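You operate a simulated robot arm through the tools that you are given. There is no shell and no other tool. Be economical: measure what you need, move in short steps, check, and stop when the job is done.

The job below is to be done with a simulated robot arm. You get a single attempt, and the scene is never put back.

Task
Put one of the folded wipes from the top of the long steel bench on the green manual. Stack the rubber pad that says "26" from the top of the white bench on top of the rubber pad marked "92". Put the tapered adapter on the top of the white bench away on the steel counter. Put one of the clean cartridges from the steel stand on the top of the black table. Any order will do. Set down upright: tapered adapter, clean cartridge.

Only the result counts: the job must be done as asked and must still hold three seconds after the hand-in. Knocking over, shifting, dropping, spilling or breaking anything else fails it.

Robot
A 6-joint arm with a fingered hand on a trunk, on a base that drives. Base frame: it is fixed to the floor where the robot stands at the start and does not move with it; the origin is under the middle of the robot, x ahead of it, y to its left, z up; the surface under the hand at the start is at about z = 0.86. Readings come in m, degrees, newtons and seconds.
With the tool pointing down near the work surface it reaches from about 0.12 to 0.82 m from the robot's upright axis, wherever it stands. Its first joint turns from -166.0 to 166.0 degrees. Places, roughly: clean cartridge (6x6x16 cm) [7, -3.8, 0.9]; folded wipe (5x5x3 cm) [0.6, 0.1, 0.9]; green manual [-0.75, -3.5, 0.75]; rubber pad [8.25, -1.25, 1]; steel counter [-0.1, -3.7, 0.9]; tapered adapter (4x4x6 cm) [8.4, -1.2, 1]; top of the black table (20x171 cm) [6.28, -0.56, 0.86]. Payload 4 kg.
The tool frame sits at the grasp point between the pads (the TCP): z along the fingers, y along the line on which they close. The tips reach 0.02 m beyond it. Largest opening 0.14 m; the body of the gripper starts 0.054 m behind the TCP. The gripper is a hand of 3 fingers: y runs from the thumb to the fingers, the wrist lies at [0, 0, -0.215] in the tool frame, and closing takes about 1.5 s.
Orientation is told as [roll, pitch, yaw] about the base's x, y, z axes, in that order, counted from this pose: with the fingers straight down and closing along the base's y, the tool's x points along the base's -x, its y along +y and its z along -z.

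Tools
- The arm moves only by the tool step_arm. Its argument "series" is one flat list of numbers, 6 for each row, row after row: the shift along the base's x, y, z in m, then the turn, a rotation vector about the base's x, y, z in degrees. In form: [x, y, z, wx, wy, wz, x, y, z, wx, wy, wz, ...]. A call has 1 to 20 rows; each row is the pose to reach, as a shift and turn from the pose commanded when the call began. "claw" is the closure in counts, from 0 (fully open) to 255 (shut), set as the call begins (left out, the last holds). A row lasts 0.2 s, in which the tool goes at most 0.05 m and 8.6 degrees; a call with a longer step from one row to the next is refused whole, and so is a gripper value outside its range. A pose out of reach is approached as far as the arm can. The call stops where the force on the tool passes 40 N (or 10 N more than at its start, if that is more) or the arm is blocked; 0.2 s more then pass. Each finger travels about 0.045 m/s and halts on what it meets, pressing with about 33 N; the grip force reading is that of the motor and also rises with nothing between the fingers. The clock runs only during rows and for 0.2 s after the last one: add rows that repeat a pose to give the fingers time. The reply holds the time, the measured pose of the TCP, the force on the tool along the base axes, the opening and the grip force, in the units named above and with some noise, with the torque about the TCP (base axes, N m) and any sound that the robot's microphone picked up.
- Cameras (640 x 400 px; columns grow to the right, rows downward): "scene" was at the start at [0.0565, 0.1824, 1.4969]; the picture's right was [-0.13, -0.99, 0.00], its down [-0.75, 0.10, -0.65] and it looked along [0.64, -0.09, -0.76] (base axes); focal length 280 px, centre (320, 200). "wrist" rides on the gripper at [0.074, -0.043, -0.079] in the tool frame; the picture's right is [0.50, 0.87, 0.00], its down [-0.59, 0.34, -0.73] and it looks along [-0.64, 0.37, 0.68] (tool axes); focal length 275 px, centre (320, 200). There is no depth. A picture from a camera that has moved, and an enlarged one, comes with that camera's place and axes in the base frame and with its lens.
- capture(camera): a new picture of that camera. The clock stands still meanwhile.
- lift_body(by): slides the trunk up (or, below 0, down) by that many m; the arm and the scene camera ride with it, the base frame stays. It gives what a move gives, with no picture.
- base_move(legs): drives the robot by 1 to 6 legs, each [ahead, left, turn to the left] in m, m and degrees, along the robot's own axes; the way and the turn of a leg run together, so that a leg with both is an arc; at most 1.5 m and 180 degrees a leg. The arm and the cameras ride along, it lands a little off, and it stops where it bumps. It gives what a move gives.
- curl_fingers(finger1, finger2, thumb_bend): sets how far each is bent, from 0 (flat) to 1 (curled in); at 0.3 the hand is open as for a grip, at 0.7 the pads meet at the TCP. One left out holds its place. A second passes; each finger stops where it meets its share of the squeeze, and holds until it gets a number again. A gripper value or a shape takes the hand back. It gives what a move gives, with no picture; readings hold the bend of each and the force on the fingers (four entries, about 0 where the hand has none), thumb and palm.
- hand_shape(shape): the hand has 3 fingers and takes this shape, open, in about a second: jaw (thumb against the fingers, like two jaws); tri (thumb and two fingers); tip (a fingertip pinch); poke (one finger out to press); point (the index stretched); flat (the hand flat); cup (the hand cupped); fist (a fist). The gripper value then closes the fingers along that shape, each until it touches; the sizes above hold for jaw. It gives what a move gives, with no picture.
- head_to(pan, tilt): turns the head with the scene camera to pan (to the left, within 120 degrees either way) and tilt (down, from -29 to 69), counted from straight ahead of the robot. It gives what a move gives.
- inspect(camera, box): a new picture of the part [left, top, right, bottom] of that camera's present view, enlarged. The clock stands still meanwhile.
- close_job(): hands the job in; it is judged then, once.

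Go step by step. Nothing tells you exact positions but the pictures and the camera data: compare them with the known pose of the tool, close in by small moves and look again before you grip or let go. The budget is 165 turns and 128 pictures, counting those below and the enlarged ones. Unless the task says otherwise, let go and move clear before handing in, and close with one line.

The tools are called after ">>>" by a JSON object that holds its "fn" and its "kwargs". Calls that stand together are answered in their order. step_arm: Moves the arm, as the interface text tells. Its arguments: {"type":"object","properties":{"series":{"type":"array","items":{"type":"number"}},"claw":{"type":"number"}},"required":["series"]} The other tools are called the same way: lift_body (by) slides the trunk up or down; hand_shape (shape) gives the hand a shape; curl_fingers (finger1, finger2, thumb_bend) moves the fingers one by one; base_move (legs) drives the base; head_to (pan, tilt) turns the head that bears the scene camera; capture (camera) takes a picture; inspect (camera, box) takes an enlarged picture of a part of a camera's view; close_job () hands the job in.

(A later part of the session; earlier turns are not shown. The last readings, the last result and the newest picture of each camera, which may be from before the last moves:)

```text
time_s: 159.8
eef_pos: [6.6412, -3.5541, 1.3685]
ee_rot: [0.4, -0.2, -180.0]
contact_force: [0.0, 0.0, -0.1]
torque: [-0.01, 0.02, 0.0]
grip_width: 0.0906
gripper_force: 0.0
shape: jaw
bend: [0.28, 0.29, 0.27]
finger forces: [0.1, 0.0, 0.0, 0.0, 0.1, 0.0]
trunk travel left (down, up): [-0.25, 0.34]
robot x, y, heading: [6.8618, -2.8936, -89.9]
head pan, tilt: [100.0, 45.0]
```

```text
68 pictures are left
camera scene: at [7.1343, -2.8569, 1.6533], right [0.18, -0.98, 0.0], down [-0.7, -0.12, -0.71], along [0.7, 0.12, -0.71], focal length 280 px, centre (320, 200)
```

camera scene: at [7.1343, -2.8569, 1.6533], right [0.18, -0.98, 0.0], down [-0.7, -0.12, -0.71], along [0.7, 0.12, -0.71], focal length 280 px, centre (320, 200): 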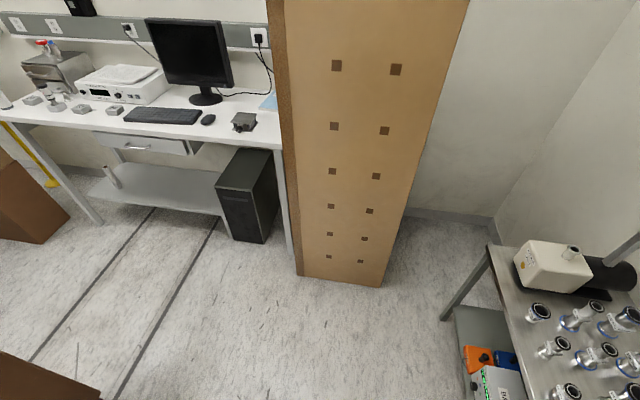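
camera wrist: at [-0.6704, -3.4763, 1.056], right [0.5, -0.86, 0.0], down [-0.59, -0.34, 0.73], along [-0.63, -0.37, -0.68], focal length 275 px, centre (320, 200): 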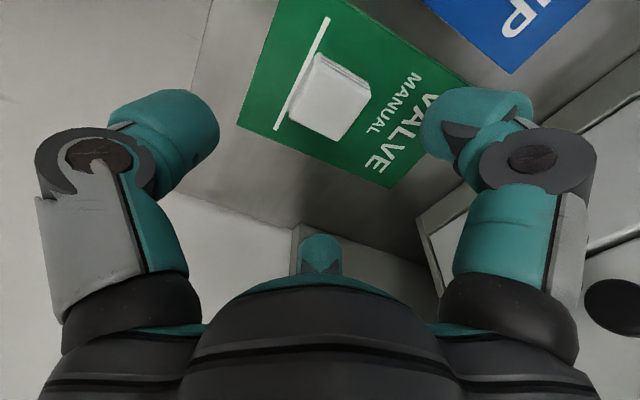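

Triangulation puts cartridge A at (6.992, -3.755), from base z≈0.805 to top ≈0.96. I'll move 0.16 m closer, then bring the hand over it and check.

>>> {"fn": "base_move", "kwargs": {"legs": [[0.16, 0, 0]]}}

>>> {"fn": "step_arm", "kwargs": {"series": [0.045, -0.005, 0, 0, 0, 0, 0.09, -0.01, 0, 0, 0, 0, 0.135, -0.015, 0, 0, 0, 0, 0.18, -0.02, 0, 0, 0, 0, 0.225, -0.025, 0, 0, 0, 0, 0.27, -0.03, -0.02, 0, 0, 0, 0.31, -0.035, -0.05, 0, 0, 0, 0.345, -0.04, -0.085, 0, 0, 0, 0.345, -0.04, -0.13, 0, 0, 0, 0.345, -0.04, -0.175, 0, 0, 0, 0.345, -0.04, -0.22, 0, 0, 0, 0.345, -0.04, -0.25, 0, 0, 0]}}

>>> {"fn": "capture", "kwargs": {"camera": "wrist"}}

>>> {"fn": "head_to", "kwargs": {"pan": 0, "tilt": 45}}

>>> {"fn": "capture", "kwargs": {"camera": "scene"}}

```text
time_s: 161.2
eef_pos: [6.6417, -3.7172, 1.365]
ee_rot: [0.3, -0.2, -180.1]
contact_force: [-0.1, -0.3, -0.7]
torque: [0.04, -0.03, -0.02]
grip_width: 0.0905
gripper_force: 0.1
shape: jaw
bend: [0.28, 0.29, 0.27]
finger forces: [0.0, 0.0, 0.1, 0.0, 0.0, 0.1]
trunk travel left (down, up): [-0.25, 0.34]
robot x, y, heading: [6.8648, -3.0546, -90.1]
head pan, tilt: [100.0, 45.0]
```

```text
refused: row 7 steps farther than a row can; nothing moved
```

```text
67 pictures are left
camera wrist: at [6.7161, -3.6737, 1.4454], right [0.5, -0.87, 0.0], down [-0.59, -0.34, 0.74], along [-0.64, -0.37, -0.67], focal length 275 px, centre (320, 200)
```

wrist: 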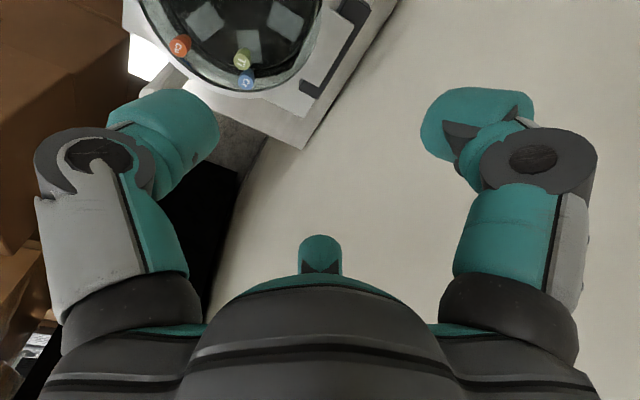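

```text
time_s: 162.9
eef_pos: [6.6411, -3.7158, 1.3671]
ee_rot: [0.3, -0.1, -179.9]
contact_force: [-0.3, 0.0, 0.6]
torque: [-0.03, 0.0, 0.01]
grip_width: 0.0904
gripper_force: 0.1
shape: jaw
bend: [0.28, 0.29, 0.27]
finger forces: [0.0, 0.0, 0.0, 0.0, 0.0, 0.0]
trunk travel left (down, up): [-0.25, 0.34]
robot x, y, heading: [6.866, -3.0555, -89.8]
head pan, tilt: [0.0, 45.0]
```

```text
66 pictures are left
camera scene: at [7.0547, -3.1145, 1.6533], right [-1.0, 0.0, 0.0], down [0.0, 0.71, -0.71], along [0.0, -0.71, -0.71], focal length 280 px, centre (320, 200)
```

scene: 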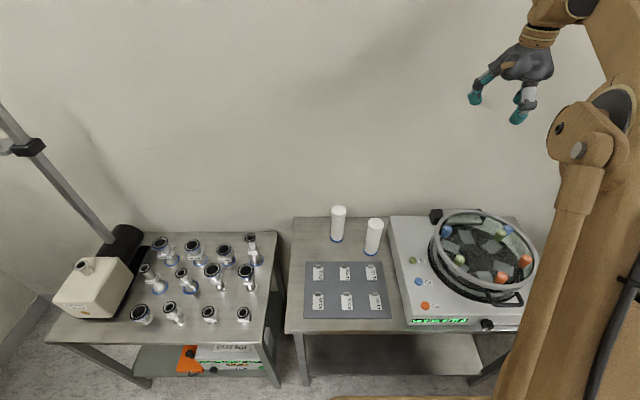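

The new view agrees: A is at about (6.989, -3.762). I'll send the approach again with smaller steps.

>>> {"fn": "step_arm", "kwargs": {"series": [0.045, -0.005, 0, 0, 0, 0, 0.09, -0.01, 0, 0, 0, 0, 0.135, -0.015, 0, 0, 0, 0, 0.18, -0.02, 0, 0, 0, 0, 0.225, -0.025, 0, 0, 0, 0, 0.265, -0.03, -0.02, 0, 0, 0, 0.295, -0.035, -0.05, 0, 0, 0, 0.325, -0.04, -0.085, 0, 0, 0, 0.348, -0.046, -0.12, 0, 0, 0, 0.348, -0.046, -0.165, 0, 0, 0, 0.348, -0.046, -0.205, 0, 0, 0, 0.348, -0.046, -0.245, 0, 0, 0, 0.348, -0.046, -0.245, 0, 0, 0]}}

>>> {"fn": "capture", "kwargs": {"camera": "wrist"}}

>>> {"fn": "inspect", "kwargs": {"camera": "scene", "box": [260, 120, 440, 260]}}

```text
time_s: 165.7
eef_pos: [6.992, -3.761, 1.1233]
ee_rot: [0.4, -0.1, -179.9]
contact_force: [0.5, -1.3, -0.4]
torque: [-0.04, -0.04, 0.02]
grip_width: 0.0905
gripper_force: 0.2
shape: jaw
bend: [0.28, 0.29, 0.27]
finger forces: [0.0, 0.0, 0.0, 0.1, 0.0, 0.1]
trunk travel left (down, up): [-0.25, 0.34]
robot x, y, heading: [6.8659, -3.057, -89.8]
head pan, tilt: [0.0, 45.0]
```

```text
65 pictures are left
camera wrist: at [7.0666, -3.7168, 1.2018], right [0.5, -0.87, 0.01], down [-0.59, -0.33, 0.74], along [-0.64, -0.37, -0.67], focal length 275 px, centre (320, 200)
```

wrist: 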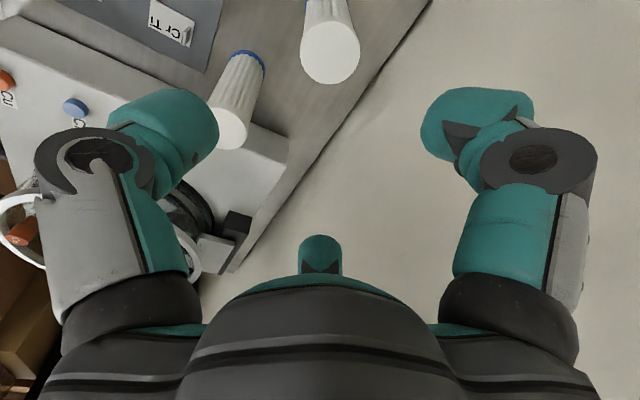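

```text
2.86 times, centred on (350, 190) of scene
camera zoom: at [7.0548, -3.1141, 1.6533], right [-1.0, 0.0, 0.0], down [0.0, 0.71, -0.71], along [0.0, -0.71, -0.71], focal length 798 px, centre (234, 229)
```

zoom: 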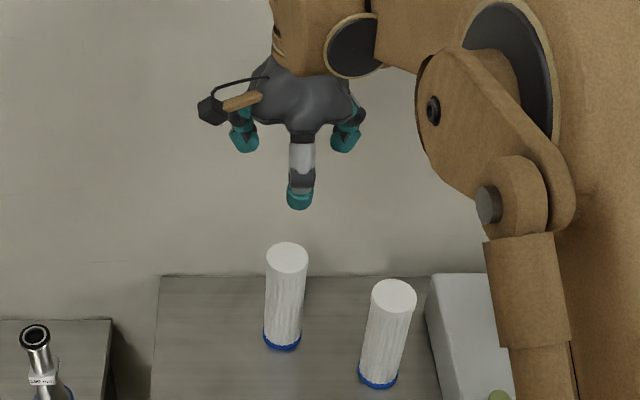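

The wrist view shows A's top at (7.00, -3.765), so the hand is nearly centred. I'll descend to just above the top and check.

>>> {"fn": "step_arm", "kwargs": {"series": [0.004, -0.002, -0.045, 0, 0, 0, 0.004, -0.002, -0.09, 0, 0, 0, 0.004, -0.002, -0.125, 0, 0, 0, 0.004, -0.002, -0.125, 0, 0, 0]}}

>>> {"fn": "capture", "kwargs": {"camera": "wrist"}}

```text
time_s: 166.7
eef_pos: [6.9946, -3.7635, 0.9953]
ee_rot: [0.3, -0.3, -180.1]
contact_force: [0.4, 0.1, -0.3]
torque: [-0.01, 0.02, 0.01]
grip_width: 0.0906
gripper_force: 0.1
shape: jaw
bend: [0.28, 0.29, 0.27]
finger forces: [0.0, 0.1, 0.0, 0.1, 0.0, 0.0]
trunk travel left (down, up): [-0.25, 0.34]
robot x, y, heading: [6.8644, -3.0574, -89.6]
head pan, tilt: [0.0, 45.0]
```

```text
63 pictures are left
camera wrist: at [7.0698, -3.7199, 1.0748], right [0.5, -0.87, 0.01], down [-0.59, -0.33, 0.74], along [-0.64, -0.37, -0.67], focal length 275 px, centre (320, 200)
```

wrist: 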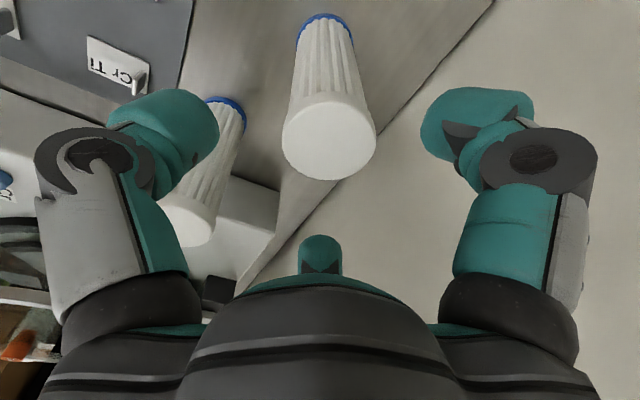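

It's well centred. I'll shift 5 mm and descend to grip height (TCP ≈0.905).

>>> {"fn": "step_arm", "kwargs": {"series": [0.005, -0.001, -0.03, 0, 0, 0, 0.005, -0.001, -0.06, 0, 0, 0, 0.005, -0.001, -0.09, 0, 0, 0, 0.005, -0.001, -0.09, 0, 0, 0]}}

>>> {"fn": "step_arm", "kwargs": {"series": [0, 0, 0, 0, 0, 0, 0, 0, 0, 0, 0, 0, 0, 0, 0, 0, 0, 0, 0, 0, 0, 0, 0, 0, 0, 0, 0, 0, 0, 0, 0, 0, 0, 0, 0, 0], "claw": 200}}

>>> {"fn": "capture", "kwargs": {"camera": "wrist"}}

```text
time_s: 167.7
eef_pos: [6.9977, -3.7635, 0.9063]
ee_rot: [0.4, -0.1, -180.0]
contact_force: [0.4, -0.8, -0.4]
torque: [-0.02, 0.0, 0.02]
grip_width: 0.0905
gripper_force: 0.1
shape: jaw
bend: [0.28, 0.29, 0.27]
finger forces: [0.0, 0.0, 0.0, 0.0, 0.1, 0.0]
trunk travel left (down, up): [-0.25, 0.34]
robot x, y, heading: [6.8696, -3.0571, -89.8]
head pan, tilt: [0.0, 45.0]
```

```text
time_s: 169.1
eef_pos: [6.9963, -3.7632, 0.9063]
ee_rot: [0.4, -0.2, -180.0]
contact_force: [0.1, 0.0, 0.5]
torque: [0.04, 0.03, 0.01]
grip_width: 0.0427
gripper_force: 33.3
shape: jaw
bend: [0.42, 0.42, 0.43]
finger forces: [29.9, 29.9, 0.1, 0.0, 28.6, 0.0]
trunk travel left (down, up): [-0.25, 0.34]
robot x, y, heading: [6.8665, -3.0562, -89.8]
head pan, tilt: [0.0, 45.0]
```

```text
62 pictures are left
camera wrist: at [7.0733, -3.7204, 0.9859], right [0.5, -0.87, 0.0], down [-0.59, -0.33, 0.74], along [-0.64, -0.37, -0.67], focal length 275 px, centre (320, 200)
```

wrist: 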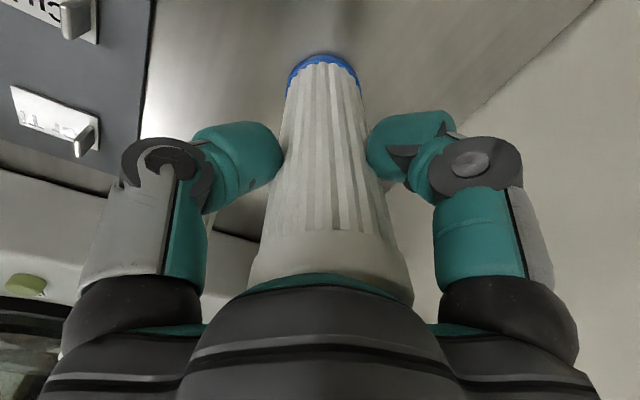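

The cartridge is firmly gripped. I'll lift it straight up, confirm, and raise the trunk for travel.

>>> {"fn": "step_arm", "kwargs": {"series": [0, 0, 0.03, 0, 0, 0, 0, 0, 0.07, 0, 0, 0, 0, 0, 0.115, 0, 0, 0, 0, 0, 0.16, 0, 0, 0, 0, 0, 0.205, 0, 0, 0, 0, 0.03, 0.24, 0, 0, 0, 0, 0.06, 0.27, 0, 0, 0]}}

>>> {"fn": "lift_body", "kwargs": {"by": 0.15}}

>>> {"fn": "capture", "kwargs": {"camera": "scene"}}

```text
time_s: 170.7
eef_pos: [6.9969, -3.7041, 1.1808]
ee_rot: [0.5, -0.2, -180.1]
contact_force: [-0.1, 0.2, -1.1]
torque: [-0.01, -0.01, -0.01]
grip_width: 0.0426
gripper_force: 33.2
shape: jaw
bend: [0.42, 0.42, 0.44]
finger forces: [30.1, 30.1, 0.0, 0.0, 28.5, 0.0]
trunk travel left (down, up): [-0.25, 0.34]
robot x, y, heading: [6.8661, -3.0537, -90.2]
head pan, tilt: [0.0, 45.0]
```

```text
time_s: 172.5
eef_pos: [6.9976, -3.7046, 1.3272]
ee_rot: [0.5, -0.3, -180.0]
contact_force: [-0.1, 0.4, -1.1]
torque: [-0.01, 0.01, 0.0]
grip_width: 0.0429
gripper_force: 33.5
shape: jaw
bend: [0.42, 0.42, 0.44]
finger forces: [30.0, 30.0, 0.1, 0.1, 28.5, 0.0]
trunk travel left (down, up): [-0.4, 0.19]
robot x, y, heading: [6.8654, -3.0589, -89.9]
head pan, tilt: [0.0, 45.0]
```

```text
61 pictures are left
camera scene: at [7.055, -3.1148, 1.8031], right [-1.0, 0.0, 0.0], down [0.0, 0.71, -0.71], along [0.0, -0.71, -0.71], focal length 280 px, centre (320, 200)
```

scene: 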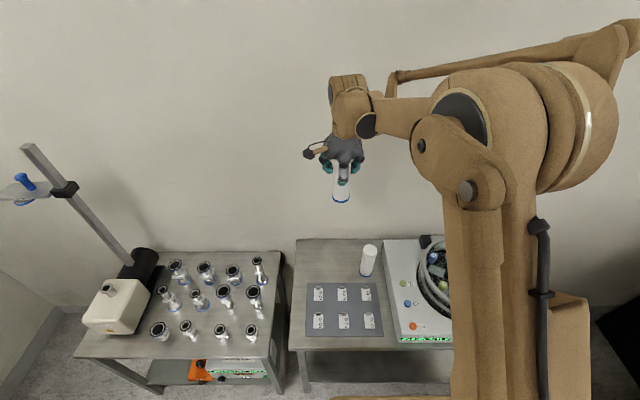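

Lifted cleanly. I'll back off, shift toward +x, and turn clockwise to face +y, keeping away from the tall cardboard panel.

>>> {"fn": "base_move", "kwargs": {"legs": [[0.0, 0.1, 0], [-0.22, 0.1, 0], [0, 0.35, 0], [0, 0, -90], [0, 0, -90]]}}

>>> {"fn": "head_to", "kwargs": {"pan": 0, "tilt": 30}}

>>> {"fn": "capture", "kwargs": {"camera": "scene"}}

```text
time_s: 184.6
eef_pos: [7.2893, -2.1815, 1.3275]
ee_rot: [0.4, -0.2, -0.4]
contact_force: [1.1, -0.4, -0.6]
torque: [-0.03, -0.03, 0.0]
grip_width: 0.0421
gripper_force: 33.6
shape: jaw
bend: [0.42, 0.42, 0.44]
finger forces: [30.5, 30.2, 0.1, 0.0, 27.1, 0.0]
trunk travel left (down, up): [-0.4, 0.19]
robot x, y, heading: [7.4199, -2.8318, 89.9]
head pan, tilt: [0.0, 45.0]
```

```text
time_s: 185.3
eef_pos: [7.2891, -2.1821, 1.3279]
ee_rot: [0.4, -0.3, -0.3]
contact_force: [-0.5, 0.7, -1.4]
torque: [-0.02, 0.0, 0.03]
grip_width: 0.0424
gripper_force: 33.2
shape: jaw
bend: [0.42, 0.42, 0.44]
finger forces: [30.6, 30.3, 0.0, 0.1, 26.9, 0.0]
trunk travel left (down, up): [-0.4, 0.19]
robot x, y, heading: [7.4203, -2.83, 89.5]
head pan, tilt: [0.0, 30.0]
```

```text
60 pictures are left
camera scene: at [7.2277, -2.7578, 1.8258], right [1.0, 0.0, 0.0], down [0.0, -0.5, -0.87], along [0.0, 0.87, -0.5], focal length 280 px, centre (320, 200)
```

scene: 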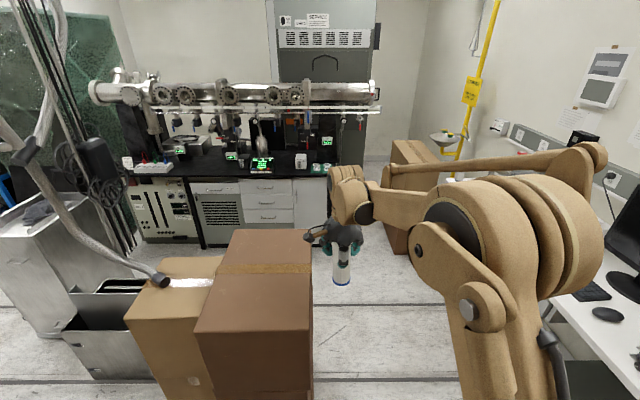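

I can see the black table's front strip across the aisle. I'll shift right to clear the brown boxes and drive toward it.

>>> {"fn": "base_move", "kwargs": {"legs": [[0, -0.13, 0], [1.3, 0, 0]]}}

>>> {"fn": "head_to", "kwargs": {"pan": 0, "tilt": 40}}

>>> {"fn": "capture", "kwargs": {"camera": "scene"}}

>>> {"fn": "head_to", "kwargs": {"pan": -75, "tilt": 35}}

>>> {"fn": "capture", "kwargs": {"camera": "scene"}}

```text
time_s: 192.7
eef_pos: [7.4758, -0.8938, 1.3271]
ee_rot: [0.3, -0.1, -2.5]
contact_force: [0.6, 0.6, -1.2]
torque: [-0.01, 0.01, -0.01]
grip_width: 0.0424
gripper_force: 32.7
shape: jaw
bend: [0.42, 0.42, 0.44]
finger forces: [30.5, 30.4, 0.1, 0.0, 27.0, 0.1]
trunk travel left (down, up): [-0.4, 0.19]
robot x, y, heading: [7.5821, -1.5476, 87.6]
head pan, tilt: [0.0, 30.0]
```

```text
time_s: 193.4
eef_pos: [7.4753, -0.8941, 1.3277]
ee_rot: [0.4, -0.2, -2.6]
contact_force: [0.9, -1.0, -1.2]
torque: [0.0, 0.01, 0.0]
grip_width: 0.0423
gripper_force: 33.4
shape: jaw
bend: [0.42, 0.42, 0.44]
finger forces: [30.5, 30.3, 0.0, 0.1, 27.1, 0.0]
trunk travel left (down, up): [-0.4, 0.19]
robot x, y, heading: [7.5796, -1.5491, 87.6]
head pan, tilt: [0.0, 40.0]
```

```text
59 pictures are left
camera scene: at [7.392, -1.4728, 1.8106], right [1.0, -0.04, 0.0], down [-0.03, -0.64, -0.77], along [0.03, 0.77, -0.64], focal length 280 px, centre (320, 200)
```

scene: 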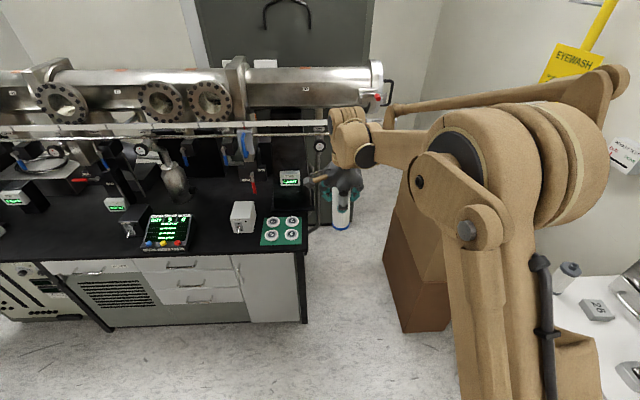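

```text
time_s: 194.9
eef_pos: [7.4748, -0.8943, 1.3277]
ee_rot: [0.4, -0.3, -2.4]
contact_force: [0.4, -0.8, -1.0]
torque: [0.03, -0.01, -0.02]
grip_width: 0.042
gripper_force: 32.8
shape: jaw
bend: [0.42, 0.42, 0.44]
finger forces: [30.6, 30.4, 0.0, 0.0, 27.0, 0.0]
trunk travel left (down, up): [-0.4, 0.19]
robot x, y, heading: [7.5753, -1.5496, 87.5]
head pan, tilt: [-75.0, 35.0]
```

```text
58 pictures are left
camera scene: at [7.4743, -1.5384, 1.8181], right [0.22, -0.98, 0.0], down [-0.56, -0.13, -0.82], along [0.8, 0.18, -0.57], focal length 280 px, centre (320, 200)
```

scene: 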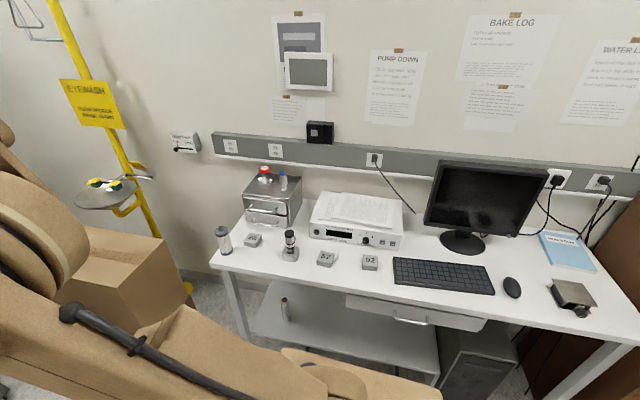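

The front strip has a free gap at about (6.945, -0.585), between the display unit and the small white box. I'll strafe the base there with the hand kept high.

>>> {"fn": "base_move", "kwargs": {"legs": [[0, 0.52, 2.4], [0.24, 0, 0]]}}

>>> {"fn": "head_to", "kwargs": {"pan": -5, "tilt": 50}}

>>> {"fn": "capture", "kwargs": {"camera": "scene"}}

>>> {"fn": "capture", "kwargs": {"camera": "wrist"}}

```text
time_s: 196.6
eef_pos: [7.2807, -0.9066, 1.3481]
ee_rot: [2.1, -0.1, -3.8]
contact_force: [0.4, -2.7, 0.2]
torque: [0.15, -0.04, -0.01]
grip_width: 0.0421
gripper_force: 33.5
shape: jaw
bend: [0.42, 0.42, 0.44]
finger forces: [30.8, 30.7, 0.0, 0.0, 27.7, 0.0]
trunk travel left (down, up): [-0.4, 0.19]
robot x, y, heading: [7.3709, -1.523, 85.9]
head pan, tilt: [-75.0, 35.0]
stopped in leg 1: the robot was blocked; the commanded pose is now the measured one
```

```text
time_s: 198.0
eef_pos: [7.2853, -0.8801, 1.3348]
ee_rot: [0.9, -0.3, -4.0]
contact_force: [0.1, -0.1, -1.3]
torque: [0.02, -0.01, -0.01]
grip_width: 0.0421
gripper_force: 33.3
shape: jaw
bend: [0.42, 0.42, 0.44]
finger forces: [30.8, 30.7, 0.1, 0.0, 27.5, 0.0]
trunk travel left (down, up): [-0.4, 0.19]
robot x, y, heading: [7.3731, -1.5228, 86.0]
head pan, tilt: [-5.0, 50.0]
```

```text
57 pictures are left
camera scene: at [7.1926, -1.4521, 1.7964], right [0.99, -0.16, 0.0], down [-0.12, -0.76, -0.64], along [0.1, 0.64, -0.77], focal length 280 px, centre (320, 200)
```

scene: 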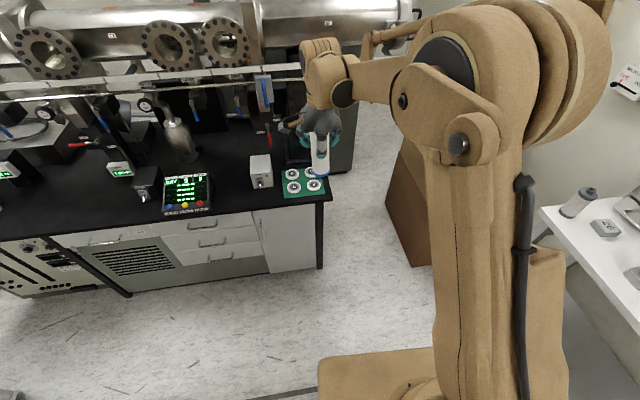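

```text
56 pictures are left
camera wrist: at [7.2079, -0.9188, 1.4137], right [-0.44, 0.9, 0.01], down [0.61, 0.28, 0.74], along [0.66, 0.33, -0.67], focal length 275 px, centre (320, 200)
```

wrist: 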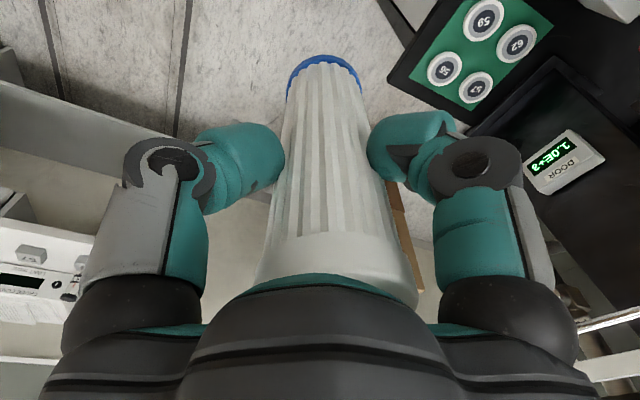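

The base's left rear touched the brown box again. I'll go forward first, then strafe left.

>>> {"fn": "base_move", "kwargs": {"legs": [[0, -0.04, 0], [0.26, 0, 0], [0, 0.42, 4]]}}

>>> {"fn": "capture", "kwargs": {"camera": "scene"}}

>>> {"fn": "capture", "kwargs": {"camera": "wrist"}}

```text
time_s: 202.6
eef_pos: [6.8786, -0.6153, 1.3344]
ee_rot: [1.0, -0.2, 0.1]
contact_force: [-0.5, 0.3, -0.8]
torque: [-0.02, 0.01, 0.03]
grip_width: 0.0422
gripper_force: 33.0
shape: jaw
bend: [0.42, 0.42, 0.44]
finger forces: [30.9, 30.8, 0.0, 0.0, 27.6, 0.0]
trunk travel left (down, up): [-0.4, 0.19]
robot x, y, heading: [7.0151, -1.2514, 90.1]
head pan, tilt: [-5.0, 50.0]
```

```text
55 pictures are left
camera scene: at [6.8285, -1.1929, 1.7962], right [1.0, -0.08, 0.0], down [-0.06, -0.76, -0.64], along [0.05, 0.64, -0.77], focal length 280 px, centre (320, 200)
```

scene: 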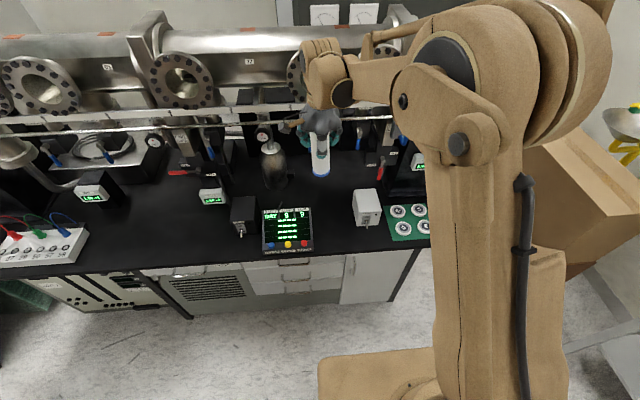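

```text
54 pictures are left
camera wrist: at [6.8054, -0.6604, 1.4128], right [-0.5, 0.86, 0.01], down [0.58, 0.33, 0.74], along [0.64, 0.38, -0.67], focal length 275 px, centre (320, 200)
```

wrist: 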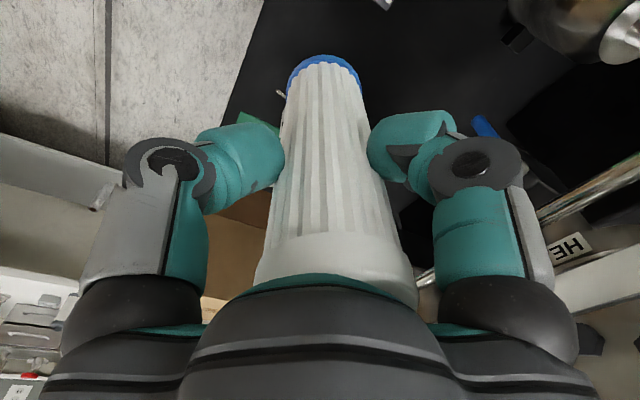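

The gap between the display (x≈6.845) and the box (x≈7.025) is free. I'll centre the cartridge at (6.935, -0.58) and lower it to just above the surface.

>>> {"fn": "step_arm", "kwargs": {"series": [0.028, 0.018, 0, -0.6, 0, 0, 0.056, 0.035, 0, -0.6, 0, 0, 0.056, 0.035, -0.045, -0.6, 0, 0, 0.056, 0.035, -0.09, -0.6, 0, 0, 0.056, 0.035, -0.135, -0.6, 0, 0, 0.056, 0.035, -0.18, -0.6, 0, 0, 0.056, 0.035, -0.225, -0.6, 0, 0, 0.056, 0.035, -0.27, -0.6, 0, 0, 0.056, 0.035, -0.31, -0.6, 0, 0, 0.056, 0.035, -0.345, -0.6, 0, 0, 0.056, 0.035, -0.345, -0.6, 0, 0]}}

>>> {"fn": "inspect", "kwargs": {"camera": "scene", "box": [220, 130, 460, 290]}}

>>> {"fn": "capture", "kwargs": {"camera": "wrist"}}

```text
time_s: 205.0
eef_pos: [6.9368, -0.5817, 0.9894]
ee_rot: [0.4, -0.3, 0.2]
contact_force: [0.2, -0.1, -1.3]
torque: [-0.02, 0.0, -0.04]
grip_width: 0.042
gripper_force: 33.5
shape: jaw
bend: [0.42, 0.42, 0.44]
finger forces: [30.7, 30.6, 0.1, 0.1, 26.8, 0.0]
trunk travel left (down, up): [-0.4, 0.19]
robot x, y, heading: [7.0147, -1.2515, 90.0]
head pan, tilt: [-5.0, 50.0]
```

```text
2.50 times, centred on (340, 210) of scene
camera zoom: at [6.8297, -1.1933, 1.7964], right [1.0, -0.08, 0.0], down [-0.06, -0.76, -0.64], along [0.05, 0.64, -0.77], focal length 699 px, centre (270, 175)
```

zoom: 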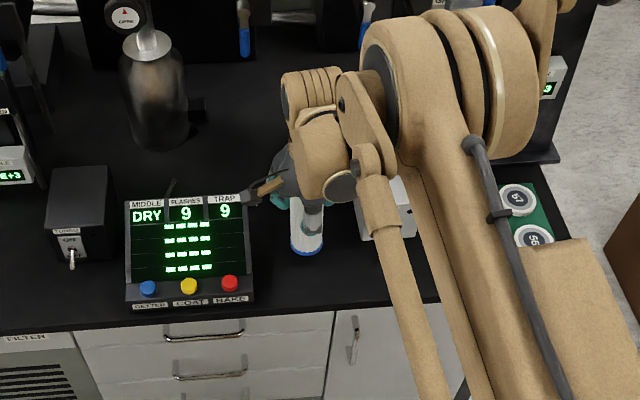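

```text
52 pictures are left
camera wrist: at [6.8632, -0.6246, 1.0686], right [-0.5, 0.86, 0.0], down [0.58, 0.34, 0.74], along [0.64, 0.37, -0.67], focal length 275 px, centre (320, 200)
```

wrist: 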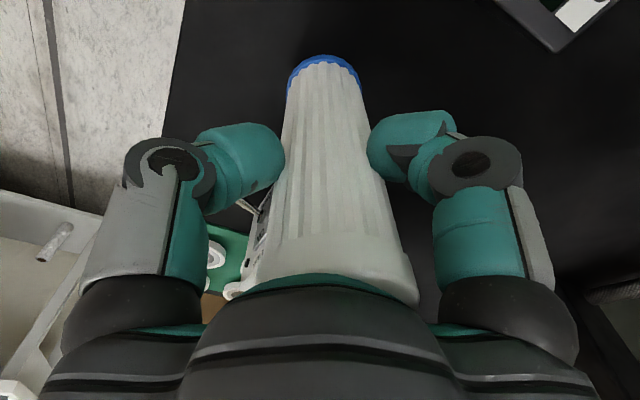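

It's positioned with clear surroundings. I'll ease down in small steps until contact.

>>> {"fn": "step_arm", "kwargs": {"series": [0, 0, -0.01, 0, 0, 0, 0, 0, -0.018, 0, 0, 0, 0, 0, -0.022, 0, 0, 0, 0, 0, -0.024, 0, 0, 0, 0, 0, -0.026, 0, 0, 0]}}

```text
time_s: 206.2
eef_pos: [6.9365, -0.583, 0.9643]
ee_rot: [0.4, -0.2, 0.1]
contact_force: [1.3, 1.0, 12.1]
torque: [0.05, 0.04, -0.05]
grip_width: 0.0426
gripper_force: 32.9
shape: jaw
bend: [0.42, 0.42, 0.44]
finger forces: [33.4, 33.1, 0.1, 0.1, 29.8, 0.1]
trunk travel left (down, up): [-0.4, 0.19]
robot x, y, heading: [7.0128, -1.2523, 90.3]
head pan, tilt: [-5.0, 50.0]
```

Contact at 12 N. I'll open the hand, then rise straight up.

>>> {"fn": "step_arm", "kwargs": {"series": [0, 0, 0.001, 0, 0, 0, 0, 0, 0.001, 0, 0, 0, 0, 0, 0.001, 0, 0, 0, 0, 0, 0.001, 0, 0, 0, 0, 0, 0.001, 0, 0, 0, 0, 0, 0.001, 0, 0, 0], "claw": 85}}

>>> {"fn": "capture", "kwargs": {"camera": "wrist"}}

```text
time_s: 207.6
eef_pos: [6.936, -0.581, 0.9658]
ee_rot: [0.4, -0.2, 0.0]
contact_force: [0.1, -0.4, -0.6]
torque: [-0.02, 0.0, -0.01]
grip_width: 0.0928
gripper_force: 0.1
shape: jaw
bend: [0.28, 0.28, 0.26]
finger forces: [0.0, 0.0, 0.0, 0.0, 0.1, 0.0]
trunk travel left (down, up): [-0.4, 0.19]
robot x, y, heading: [7.0084, -1.2539, 90.2]
head pan, tilt: [-5.0, 50.0]
```

```text
51 pictures are left
camera wrist: at [6.8629, -0.6244, 1.0443], right [-0.5, 0.86, 0.0], down [0.58, 0.34, 0.74], along [0.64, 0.37, -0.67], focal length 275 px, centre (320, 200)
```

wrist: 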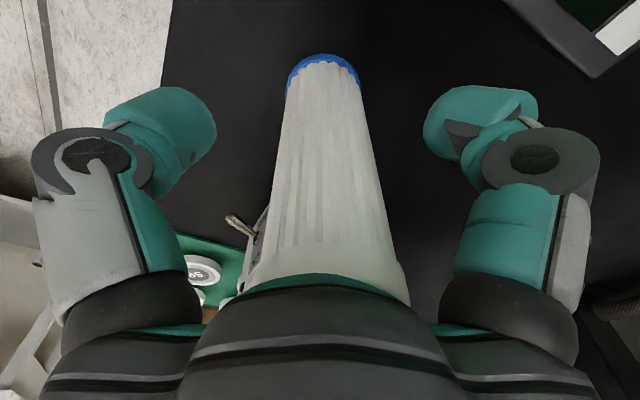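

The cartridge stands upright on its own. I'll rise, pull back, move right and turn to face the white bench.

>>> {"fn": "step_arm", "kwargs": {"series": [0, 0, 0.04, 0, 0, 0, 0, 0, 0.085, 0, 0, 0, 0, 0, 0.13, 0, 0, 0, 0, 0, 0.175, 0, 0, 0, 0, 0, 0.22, 0, 0, 0, 0, 0, 0.26, 0, 0, 0, 0, -0.03, 0.29, 0, 0, 0, 0, -0.06, 0.32, 0, 0, 0]}}

>>> {"fn": "inspect", "kwargs": {"camera": "scene", "box": [220, 130, 460, 290]}}

>>> {"fn": "base_move", "kwargs": {"legs": [[0, -0.35, 0], [0, 0, -90]]}}

>>> {"fn": "head_to", "kwargs": {"pan": 0, "tilt": 40}}

>>> {"fn": "capture", "kwargs": {"camera": "scene"}}

```text
time_s: 209.4
eef_pos: [6.9363, -0.6461, 1.2841]
ee_rot: [0.3, -0.2, 0.2]
contact_force: [-0.3, 0.1, 0.5]
torque: [0.04, -0.01, 0.02]
grip_width: 0.093
gripper_force: 0.1
shape: jaw
bend: [0.28, 0.28, 0.26]
finger forces: [0.0, 0.1, 0.1, 0.0, 0.0, 0.0]
trunk travel left (down, up): [-0.4, 0.19]
robot x, y, heading: [7.0147, -1.2508, 90.0]
head pan, tilt: [-5.0, 50.0]
```

```text
2.50 times, centred on (340, 210) of scene
camera zoom: at [6.8298, -1.1953, 1.7965], right [1.0, -0.08, 0.0], down [-0.06, -0.76, -0.64], along [0.05, 0.64, -0.77], focal length 699 px, centre (270, 175)
```

zoom: 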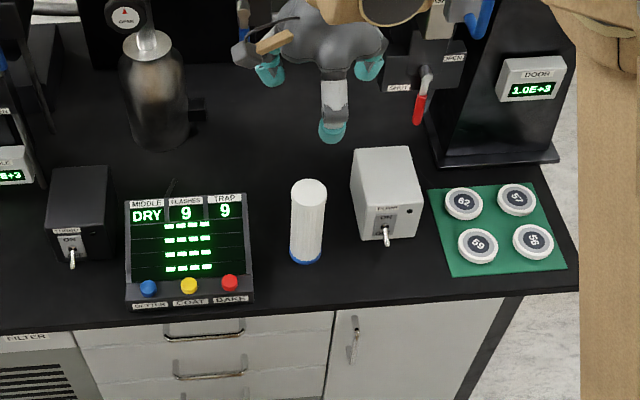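

```text
time_s: 215.5
eef_pos: [7.9799, -1.1765, 1.2827]
ee_rot: [0.3, -0.1, -90.2]
contact_force: [0.8, 0.7, 0.7]
torque: [-0.03, -0.01, -0.01]
grip_width: 0.0928
gripper_force: 0.0
shape: jaw
bend: [0.28, 0.28, 0.26]
finger forces: [0.0, 0.0, 0.0, 0.0, 0.1, 0.0]
trunk travel left (down, up): [-0.4, 0.19]
robot x, y, heading: [7.3707, -1.2526, -0.0]
head pan, tilt: [-5.0, 50.0]
```

```text
time_s: 216.2
eef_pos: [7.9815, -1.1772, 1.2829]
ee_rot: [0.3, -0.2, -90.2]
contact_force: [0.0, -0.9, 0.0]
torque: [-0.04, 0.04, -0.01]
grip_width: 0.093
gripper_force: 0.0
shape: jaw
bend: [0.28, 0.28, 0.26]
finger forces: [0.1, 0.0, 0.1, 0.0, 0.0, 0.0]
trunk travel left (down, up): [-0.4, 0.19]
robot x, y, heading: [7.3705, -1.2518, 0.0]
head pan, tilt: [0.0, 40.0]
```

```text
49 pictures are left
camera scene: at [7.437, -1.0596, 1.8105], right [0.0, -1.0, 0.0], down [-0.64, 0.0, -0.77], along [0.77, 0.0, -0.64], focal length 280 px, centre (320, 200)
```

scene: 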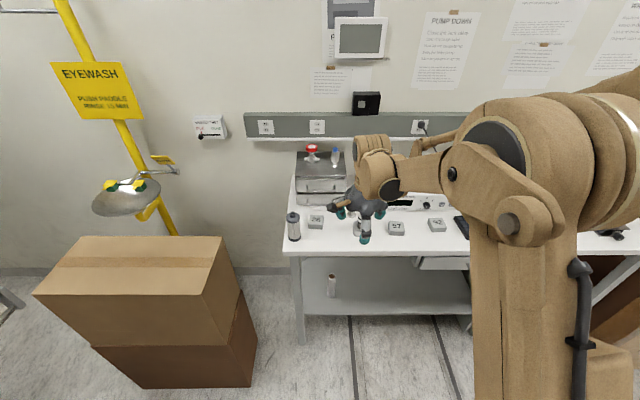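

The cartridge is placed. Now I'll zoom in on the white bench to identify the pads and the tapered adapter.

>>> {"fn": "inspect", "kwargs": {"camera": "scene", "box": [275, 180, 475, 270]}}

>>> {"fn": "capture", "kwargs": {"camera": "wrist"}}

```text
3.20 times, centred on (375, 225) of scene
camera zoom: at [7.437, -1.0596, 1.8105], right [0.0, -1.0, 0.0], down [-0.64, 0.0, -0.77], along [0.77, 0.0, -0.64], focal length 894 px, centre (144, 120)
```

zoom: 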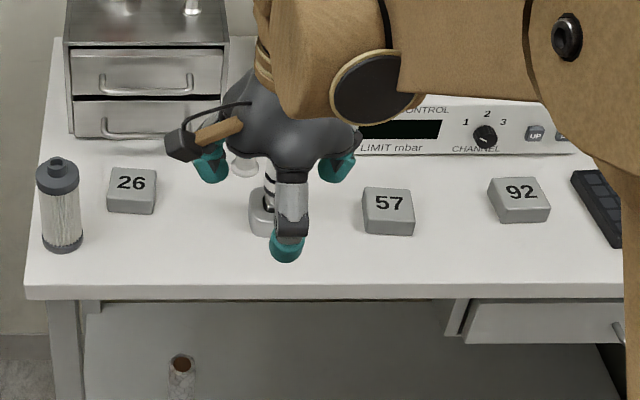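

```text
47 pictures are left
camera wrist: at [7.9382, -1.1021, 1.3616], right [0.87, 0.5, 0.0], down [0.33, -0.59, 0.74], along [0.37, -0.64, -0.67], focal length 275 px, centre (320, 200)
```

wrist: 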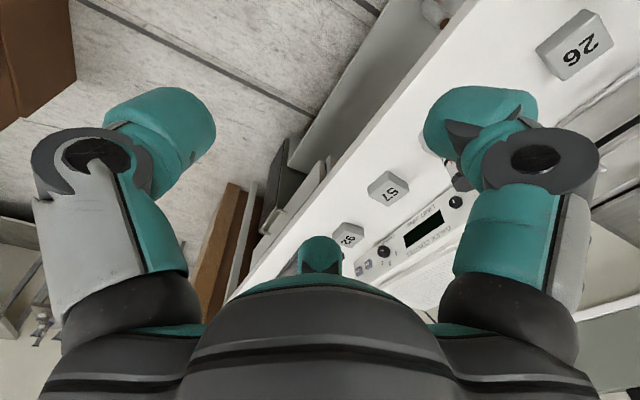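

Pads 26, 57 and 92 are in a row, and something stands on another pad behind the hand. I'll draw the hand back and drive a bit closer to see everything.

>>> {"fn": "step_arm", "kwargs": {"series": [-0.04, 0.01, 0.02, 0, 0, 0, -0.08, 0.02, 0.04, 0, 0, 0, -0.12, 0.03, 0.06, 0, 0, 0, -0.16, 0.04, 0.08, 0, 0, 0, -0.2, 0.05, 0.1, 0, 0, 0]}}

>>> {"fn": "base_move", "kwargs": {"legs": [[0.27, 0, 0]]}}

>>> {"fn": "head_to", "kwargs": {"pan": -5, "tilt": 45}}

>>> {"fn": "capture", "kwargs": {"camera": "scene"}}

```text
time_s: 217.4
eef_pos: [7.777, -1.1274, 1.3849]
ee_rot: [0.4, -0.2, -90.2]
contact_force: [-0.2, -0.2, 0.4]
torque: [0.03, -0.02, -0.02]
grip_width: 0.093
gripper_force: 0.0
shape: jaw
bend: [0.28, 0.28, 0.26]
finger forces: [0.0, 0.0, 0.0, 0.0, 0.0, 0.1]
trunk travel left (down, up): [-0.4, 0.19]
robot x, y, heading: [7.3697, -1.2523, 0.1]
head pan, tilt: [0.0, 40.0]
```

```text
time_s: 219.3
eef_pos: [8.0528, -1.1273, 1.3823]
ee_rot: [0.3, -0.2, -89.9]
contact_force: [0.2, 0.1, -0.5]
torque: [0.02, -0.01, 0.02]
grip_width: 0.0928
gripper_force: 0.1
shape: jaw
bend: [0.28, 0.28, 0.26]
finger forces: [0.0, 0.0, 0.0, 0.1, 0.1, 0.0]
trunk travel left (down, up): [-0.4, 0.19]
robot x, y, heading: [7.6445, -1.2558, 0.1]
head pan, tilt: [0.0, 40.0]
```

```text
time_s: 220.0
eef_pos: [8.0512, -1.1264, 1.3838]
ee_rot: [0.4, -0.1, -90.0]
contact_force: [-0.2, 0.5, 0.4]
torque: [0.0, -0.02, 0.0]
grip_width: 0.0926
gripper_force: 0.1
shape: jaw
bend: [0.28, 0.28, 0.26]
finger forces: [0.0, 0.1, 0.0, 0.0, 0.1, 0.0]
trunk travel left (down, up): [-0.4, 0.19]
robot x, y, heading: [7.6416, -1.2529, 0.0]
head pan, tilt: [-5.0, 45.0]
```

```text
46 pictures are left
camera scene: at [7.7042, -1.0668, 1.8033], right [-0.09, -1.0, 0.0], down [-0.7, 0.06, -0.71], along [0.7, -0.06, -0.71], focal length 280 px, centre (320, 200)
```

scene: 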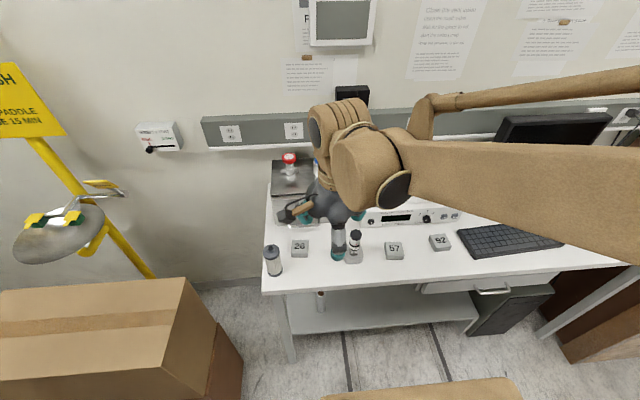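

>>> {"fn": "inspect", "kwargs": {"camera": "scene", "box": [255, 205, 475, 295]}}

```text
2.91 times, centred on (365, 250) of scene
camera zoom: at [7.7042, -1.0668, 1.8033], right [-0.09, -1.0, 0.0], down [-0.7, 0.06, -0.71], along [0.7, -0.06, -0.71], focal length 813 px, centre (189, 54)
```

zoom: 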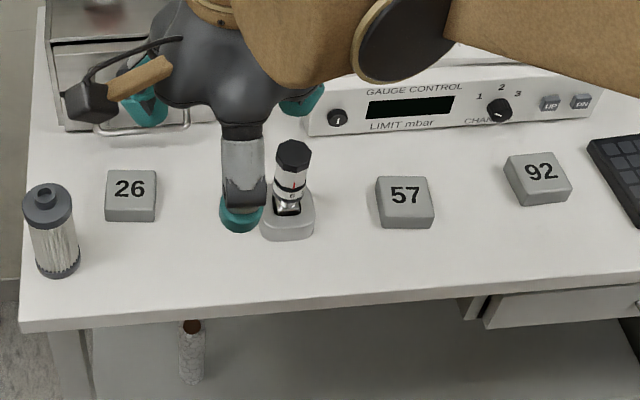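

Pad "26" is on the left, "92" on the right, and the adapter (black top) stands on a grey base between them. I'll bring the hand above "26" to pin down its position and height with the wrist camera.

>>> {"fn": "step_arm", "kwargs": {"series": [0.04, 0.015, -0.02, 0, 0, 0, 0.08, 0.03, -0.04, 0, 0, 0, 0.12, 0.045, -0.06, 0, 0, 0, 0.16, 0.06, -0.08, 0, 0, 0, 0.2, 0.075, -0.1, 0, 0, 0, 0.235, 0.083, -0.13, 0, 0, 0, 0.24, 0.083, -0.17, 0, 0, 0, 0.24, 0.083, -0.21, 0, 0, 0, 0.24, 0.083, -0.21, 0, 0, 0]}}

>>> {"fn": "capture", "kwargs": {"camera": "wrist"}}

>>> {"fn": "inspect", "kwargs": {"camera": "scene", "box": [255, 165, 475, 295]}}

```text
time_s: 222.0
eef_pos: [8.2926, -1.0432, 1.1734]
ee_rot: [0.4, -0.2, -90.0]
contact_force: [0.3, 0.2, 0.6]
torque: [-0.04, -0.02, -0.01]
grip_width: 0.093
gripper_force: 0.1
shape: jaw
bend: [0.28, 0.28, 0.26]
finger forces: [0.0, 0.0, 0.0, 0.1, 0.0, 0.0]
trunk travel left (down, up): [-0.4, 0.19]
robot x, y, heading: [7.6397, -1.2486, 0.3]
head pan, tilt: [-5.0, 45.0]
```

```text
44 pictures are left
camera wrist: at [8.2494, -0.9679, 1.2533], right [0.87, 0.5, 0.0], down [0.33, -0.59, 0.74], along [0.37, -0.64, -0.67], focal length 275 px, centre (320, 200)
```

wrist: 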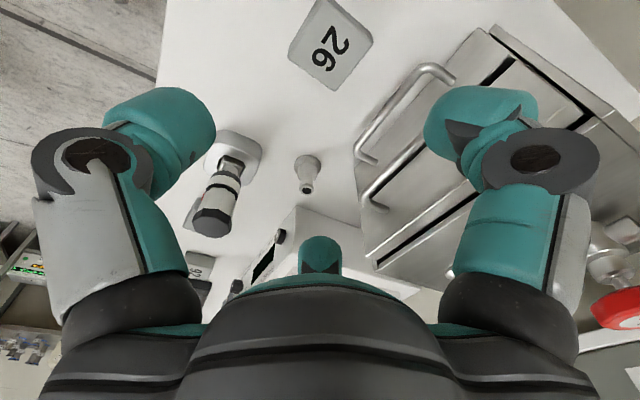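

```text
2.91 times, centred on (365, 230) of scene
camera zoom: at [7.7035, -1.0673, 1.8034], right [-0.09, -1.0, 0.0], down [-0.7, 0.06, -0.71], along [0.7, -0.06, -0.71], focal length 813 px, centre (189, 113)
```

zoom: 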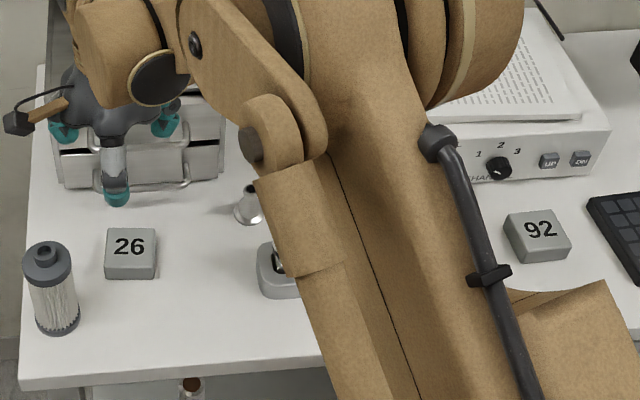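

The true tapered adapter is the silver cone at scene-zoom (248, 207); the black-topped tool is something else. Pad 26 is at (8.312, -1.047) with its top at z≈0.948. A tall filter nearby would conflict with the wrist camera, so I'll turn the hand to yaw 0 and centre it over the pad.

>>> {"fn": "step_arm", "kwargs": {"series": [0.01, -0.002, 0, 0, 0, 8.2, 0.019, -0.004, 0, 0, 0, 16.4, 0.019, -0.004, 0, 0, 0, 24.6, 0.019, -0.004, 0, 0, 0, 32.8, 0.019, -0.004, 0, 0, 0, 41, 0.019, -0.004, 0, 0, 0, 49.2, 0.019, -0.004, 0, 0, 0, 57.4, 0.019, -0.004, 0, 0, 0, 65.6, 0.019, -0.004, 0, 0, 0, 73.8, 0.019, -0.004, 0, 0, 0, 82, 0.019, -0.004, 0, 0, 0, 89, 0.019, -0.004, -0.03, 0, 0, 89, 0.019, -0.004, -0.06, 0, 0, 89, 0.019, -0.004, -0.06, 0, 0, 89], "claw": 98}}

>>> {"fn": "capture", "kwargs": {"camera": "wrist"}}

>>> {"fn": "inspect", "kwargs": {"camera": "scene", "box": [255, 165, 475, 295]}}

```text
time_s: 225.0
eef_pos: [8.3103, -1.0478, 1.1125]
ee_rot: [0.5, -0.2, -1.1]
contact_force: [0.1, 0.7, -0.1]
torque: [-0.01, 0.0, 0.01]
grip_width: 0.0869
gripper_force: 0.1
shape: jaw
bend: [0.3, 0.3, 0.28]
finger forces: [0.1, 0.1, 0.0, 0.1, 0.0, 0.0]
trunk travel left (down, up): [-0.4, 0.19]
robot x, y, heading: [7.6422, -1.2536, -0.1]
head pan, tilt: [-5.0, 45.0]
```

```text
42 pictures are left
camera wrist: at [8.236, -1.0901, 1.1924], right [-0.48, 0.87, 0.0], down [0.59, 0.32, 0.74], along [0.64, 0.36, -0.67], focal length 275 px, centre (320, 200)
```

wrist: 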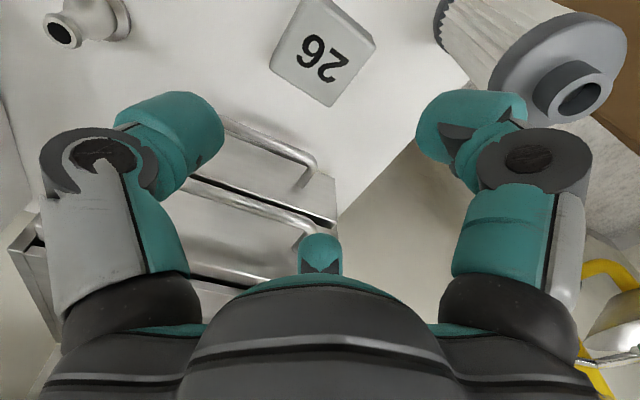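

```text
2.91 times, centred on (365, 230) of scene
camera zoom: at [7.7042, -1.0669, 1.8033], right [-0.09, -1.0, 0.0], down [-0.7, 0.06, -0.71], along [0.7, -0.06, -0.71], focal length 813 px, centre (189, 113)
```

zoom: 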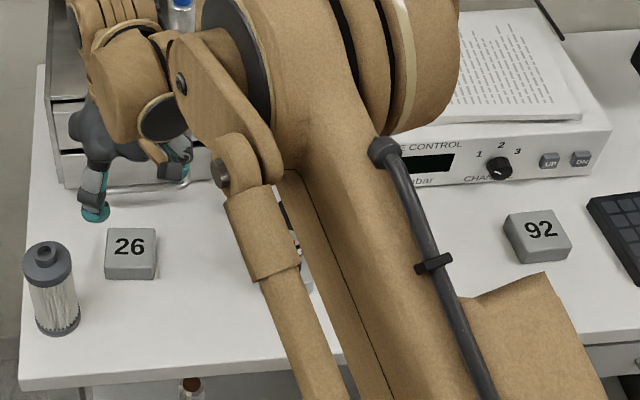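

Pad centre is confirmed at (8.309, -1.046), but the filter (about (8.23, -0.97)) is close to one finger. I'll offset the hand slightly away from it, yaw a little more, and come down partway to check the clearance.

>>> {"fn": "step_arm", "kwargs": {"series": [0.005, -0.009, 0, 0, 0, 6, 0.005, -0.009, -0.035, 0, 0, 6, 0.005, -0.009, -0.07, 0, 0, 6, 0.005, -0.009, -0.1, 0, 0, 6, 0.005, -0.009, -0.1, 0, 0, 6], "claw": 90}}

>>> {"fn": "capture", "kwargs": {"camera": "wrist"}}

>>> {"fn": "inspect", "kwargs": {"camera": "scene", "box": [255, 185, 355, 295]}}

```text
time_s: 226.2
eef_pos: [8.3125, -1.0574, 1.0136]
ee_rot: [0.4, -0.2, 5.0]
contact_force: [0.5, -0.7, 0.2]
torque: [-0.02, -0.02, -0.03]
grip_width: 0.0901
gripper_force: 0.0
shape: jaw
bend: [0.29, 0.29, 0.27]
finger forces: [0.0, 0.0, 0.0, 0.0, 0.0, 0.0]
trunk travel left (down, up): [-0.4, 0.19]
robot x, y, heading: [7.6471, -1.2531, -0.0]
head pan, tilt: [-5.0, 45.0]
```

```text
40 pictures are left
camera wrist: at [8.2444, -1.1069, 1.0927], right [-0.57, 0.82, 0.0], down [0.55, 0.38, 0.74], along [0.6, 0.43, -0.67], focal length 275 px, centre (320, 200)
```

wrist: 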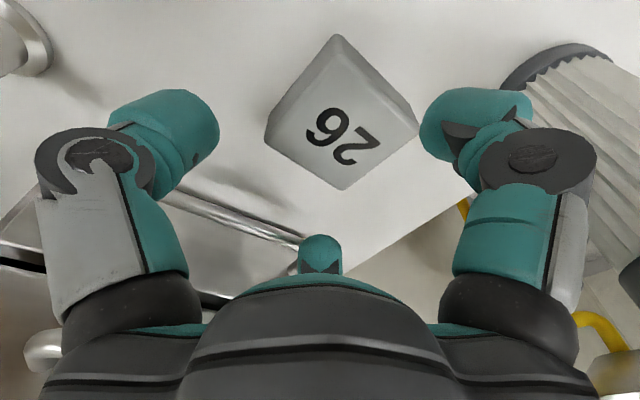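

```text
3.64 times, centred on (305, 240) of scene
camera zoom: at [7.704, -1.067, 1.8033], right [-0.09, -1.0, 0.0], down [-0.7, 0.06, -0.71], along [0.7, -0.06, -0.71], focal length 1016 px, centre (374, 54)
```

zoom: 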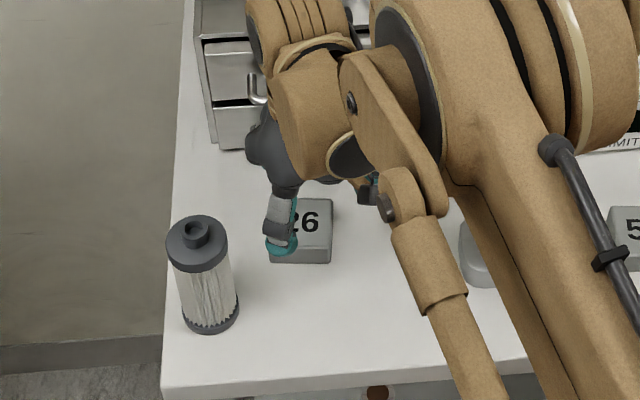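

Clearance to the filter is good in the scene view. I'll recentre slightly and descend around the pad.

>>> {"fn": "step_arm", "kwargs": {"series": [-0.002, 0.007, -0.03, 0, 0, 0, -0.002, 0.007, -0.05, 0, 0, 0, -0.002, 0.007, -0.062, 0, 0, 0, -0.002, 0.007, -0.062, 0, 0, 0]}}

>>> {"fn": "capture", "kwargs": {"camera": "wrist"}}

```text
time_s: 227.3
eef_pos: [8.3083, -1.0517, 0.9597]
ee_rot: [0.4, -0.5, 5.1]
contact_force: [-0.8, -0.4, 25.0]
torque: [-0.3, 0.36, 0.07]
grip_width: 0.0896
gripper_force: 0.0
shape: jaw
bend: [0.28, 0.27, 0.26]
finger forces: [10.8, 3.0, 0.0, 0.0, 10.5, 0.0]
out of reach, approached as far as the arm can: row 3, 4
trunk travel left (down, up): [-0.4, 0.19]
robot x, y, heading: [7.6424, -1.2532, -0.2]
head pan, tilt: [-5.0, 45.0]
stopped in row 4: the force on the tool passed its limit at 41 N (the readings are from after the stop); the commanded pose is now the measured one
```

```text
38 pictures are left
camera wrist: at [8.2379, -1.1005, 1.0393], right [-0.57, 0.82, 0.0], down [0.55, 0.38, 0.74], along [0.61, 0.43, -0.67], focal length 275 px, centre (320, 200)
```

wrist: 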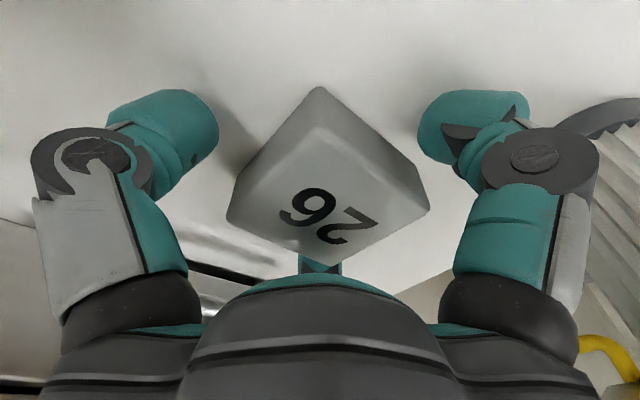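

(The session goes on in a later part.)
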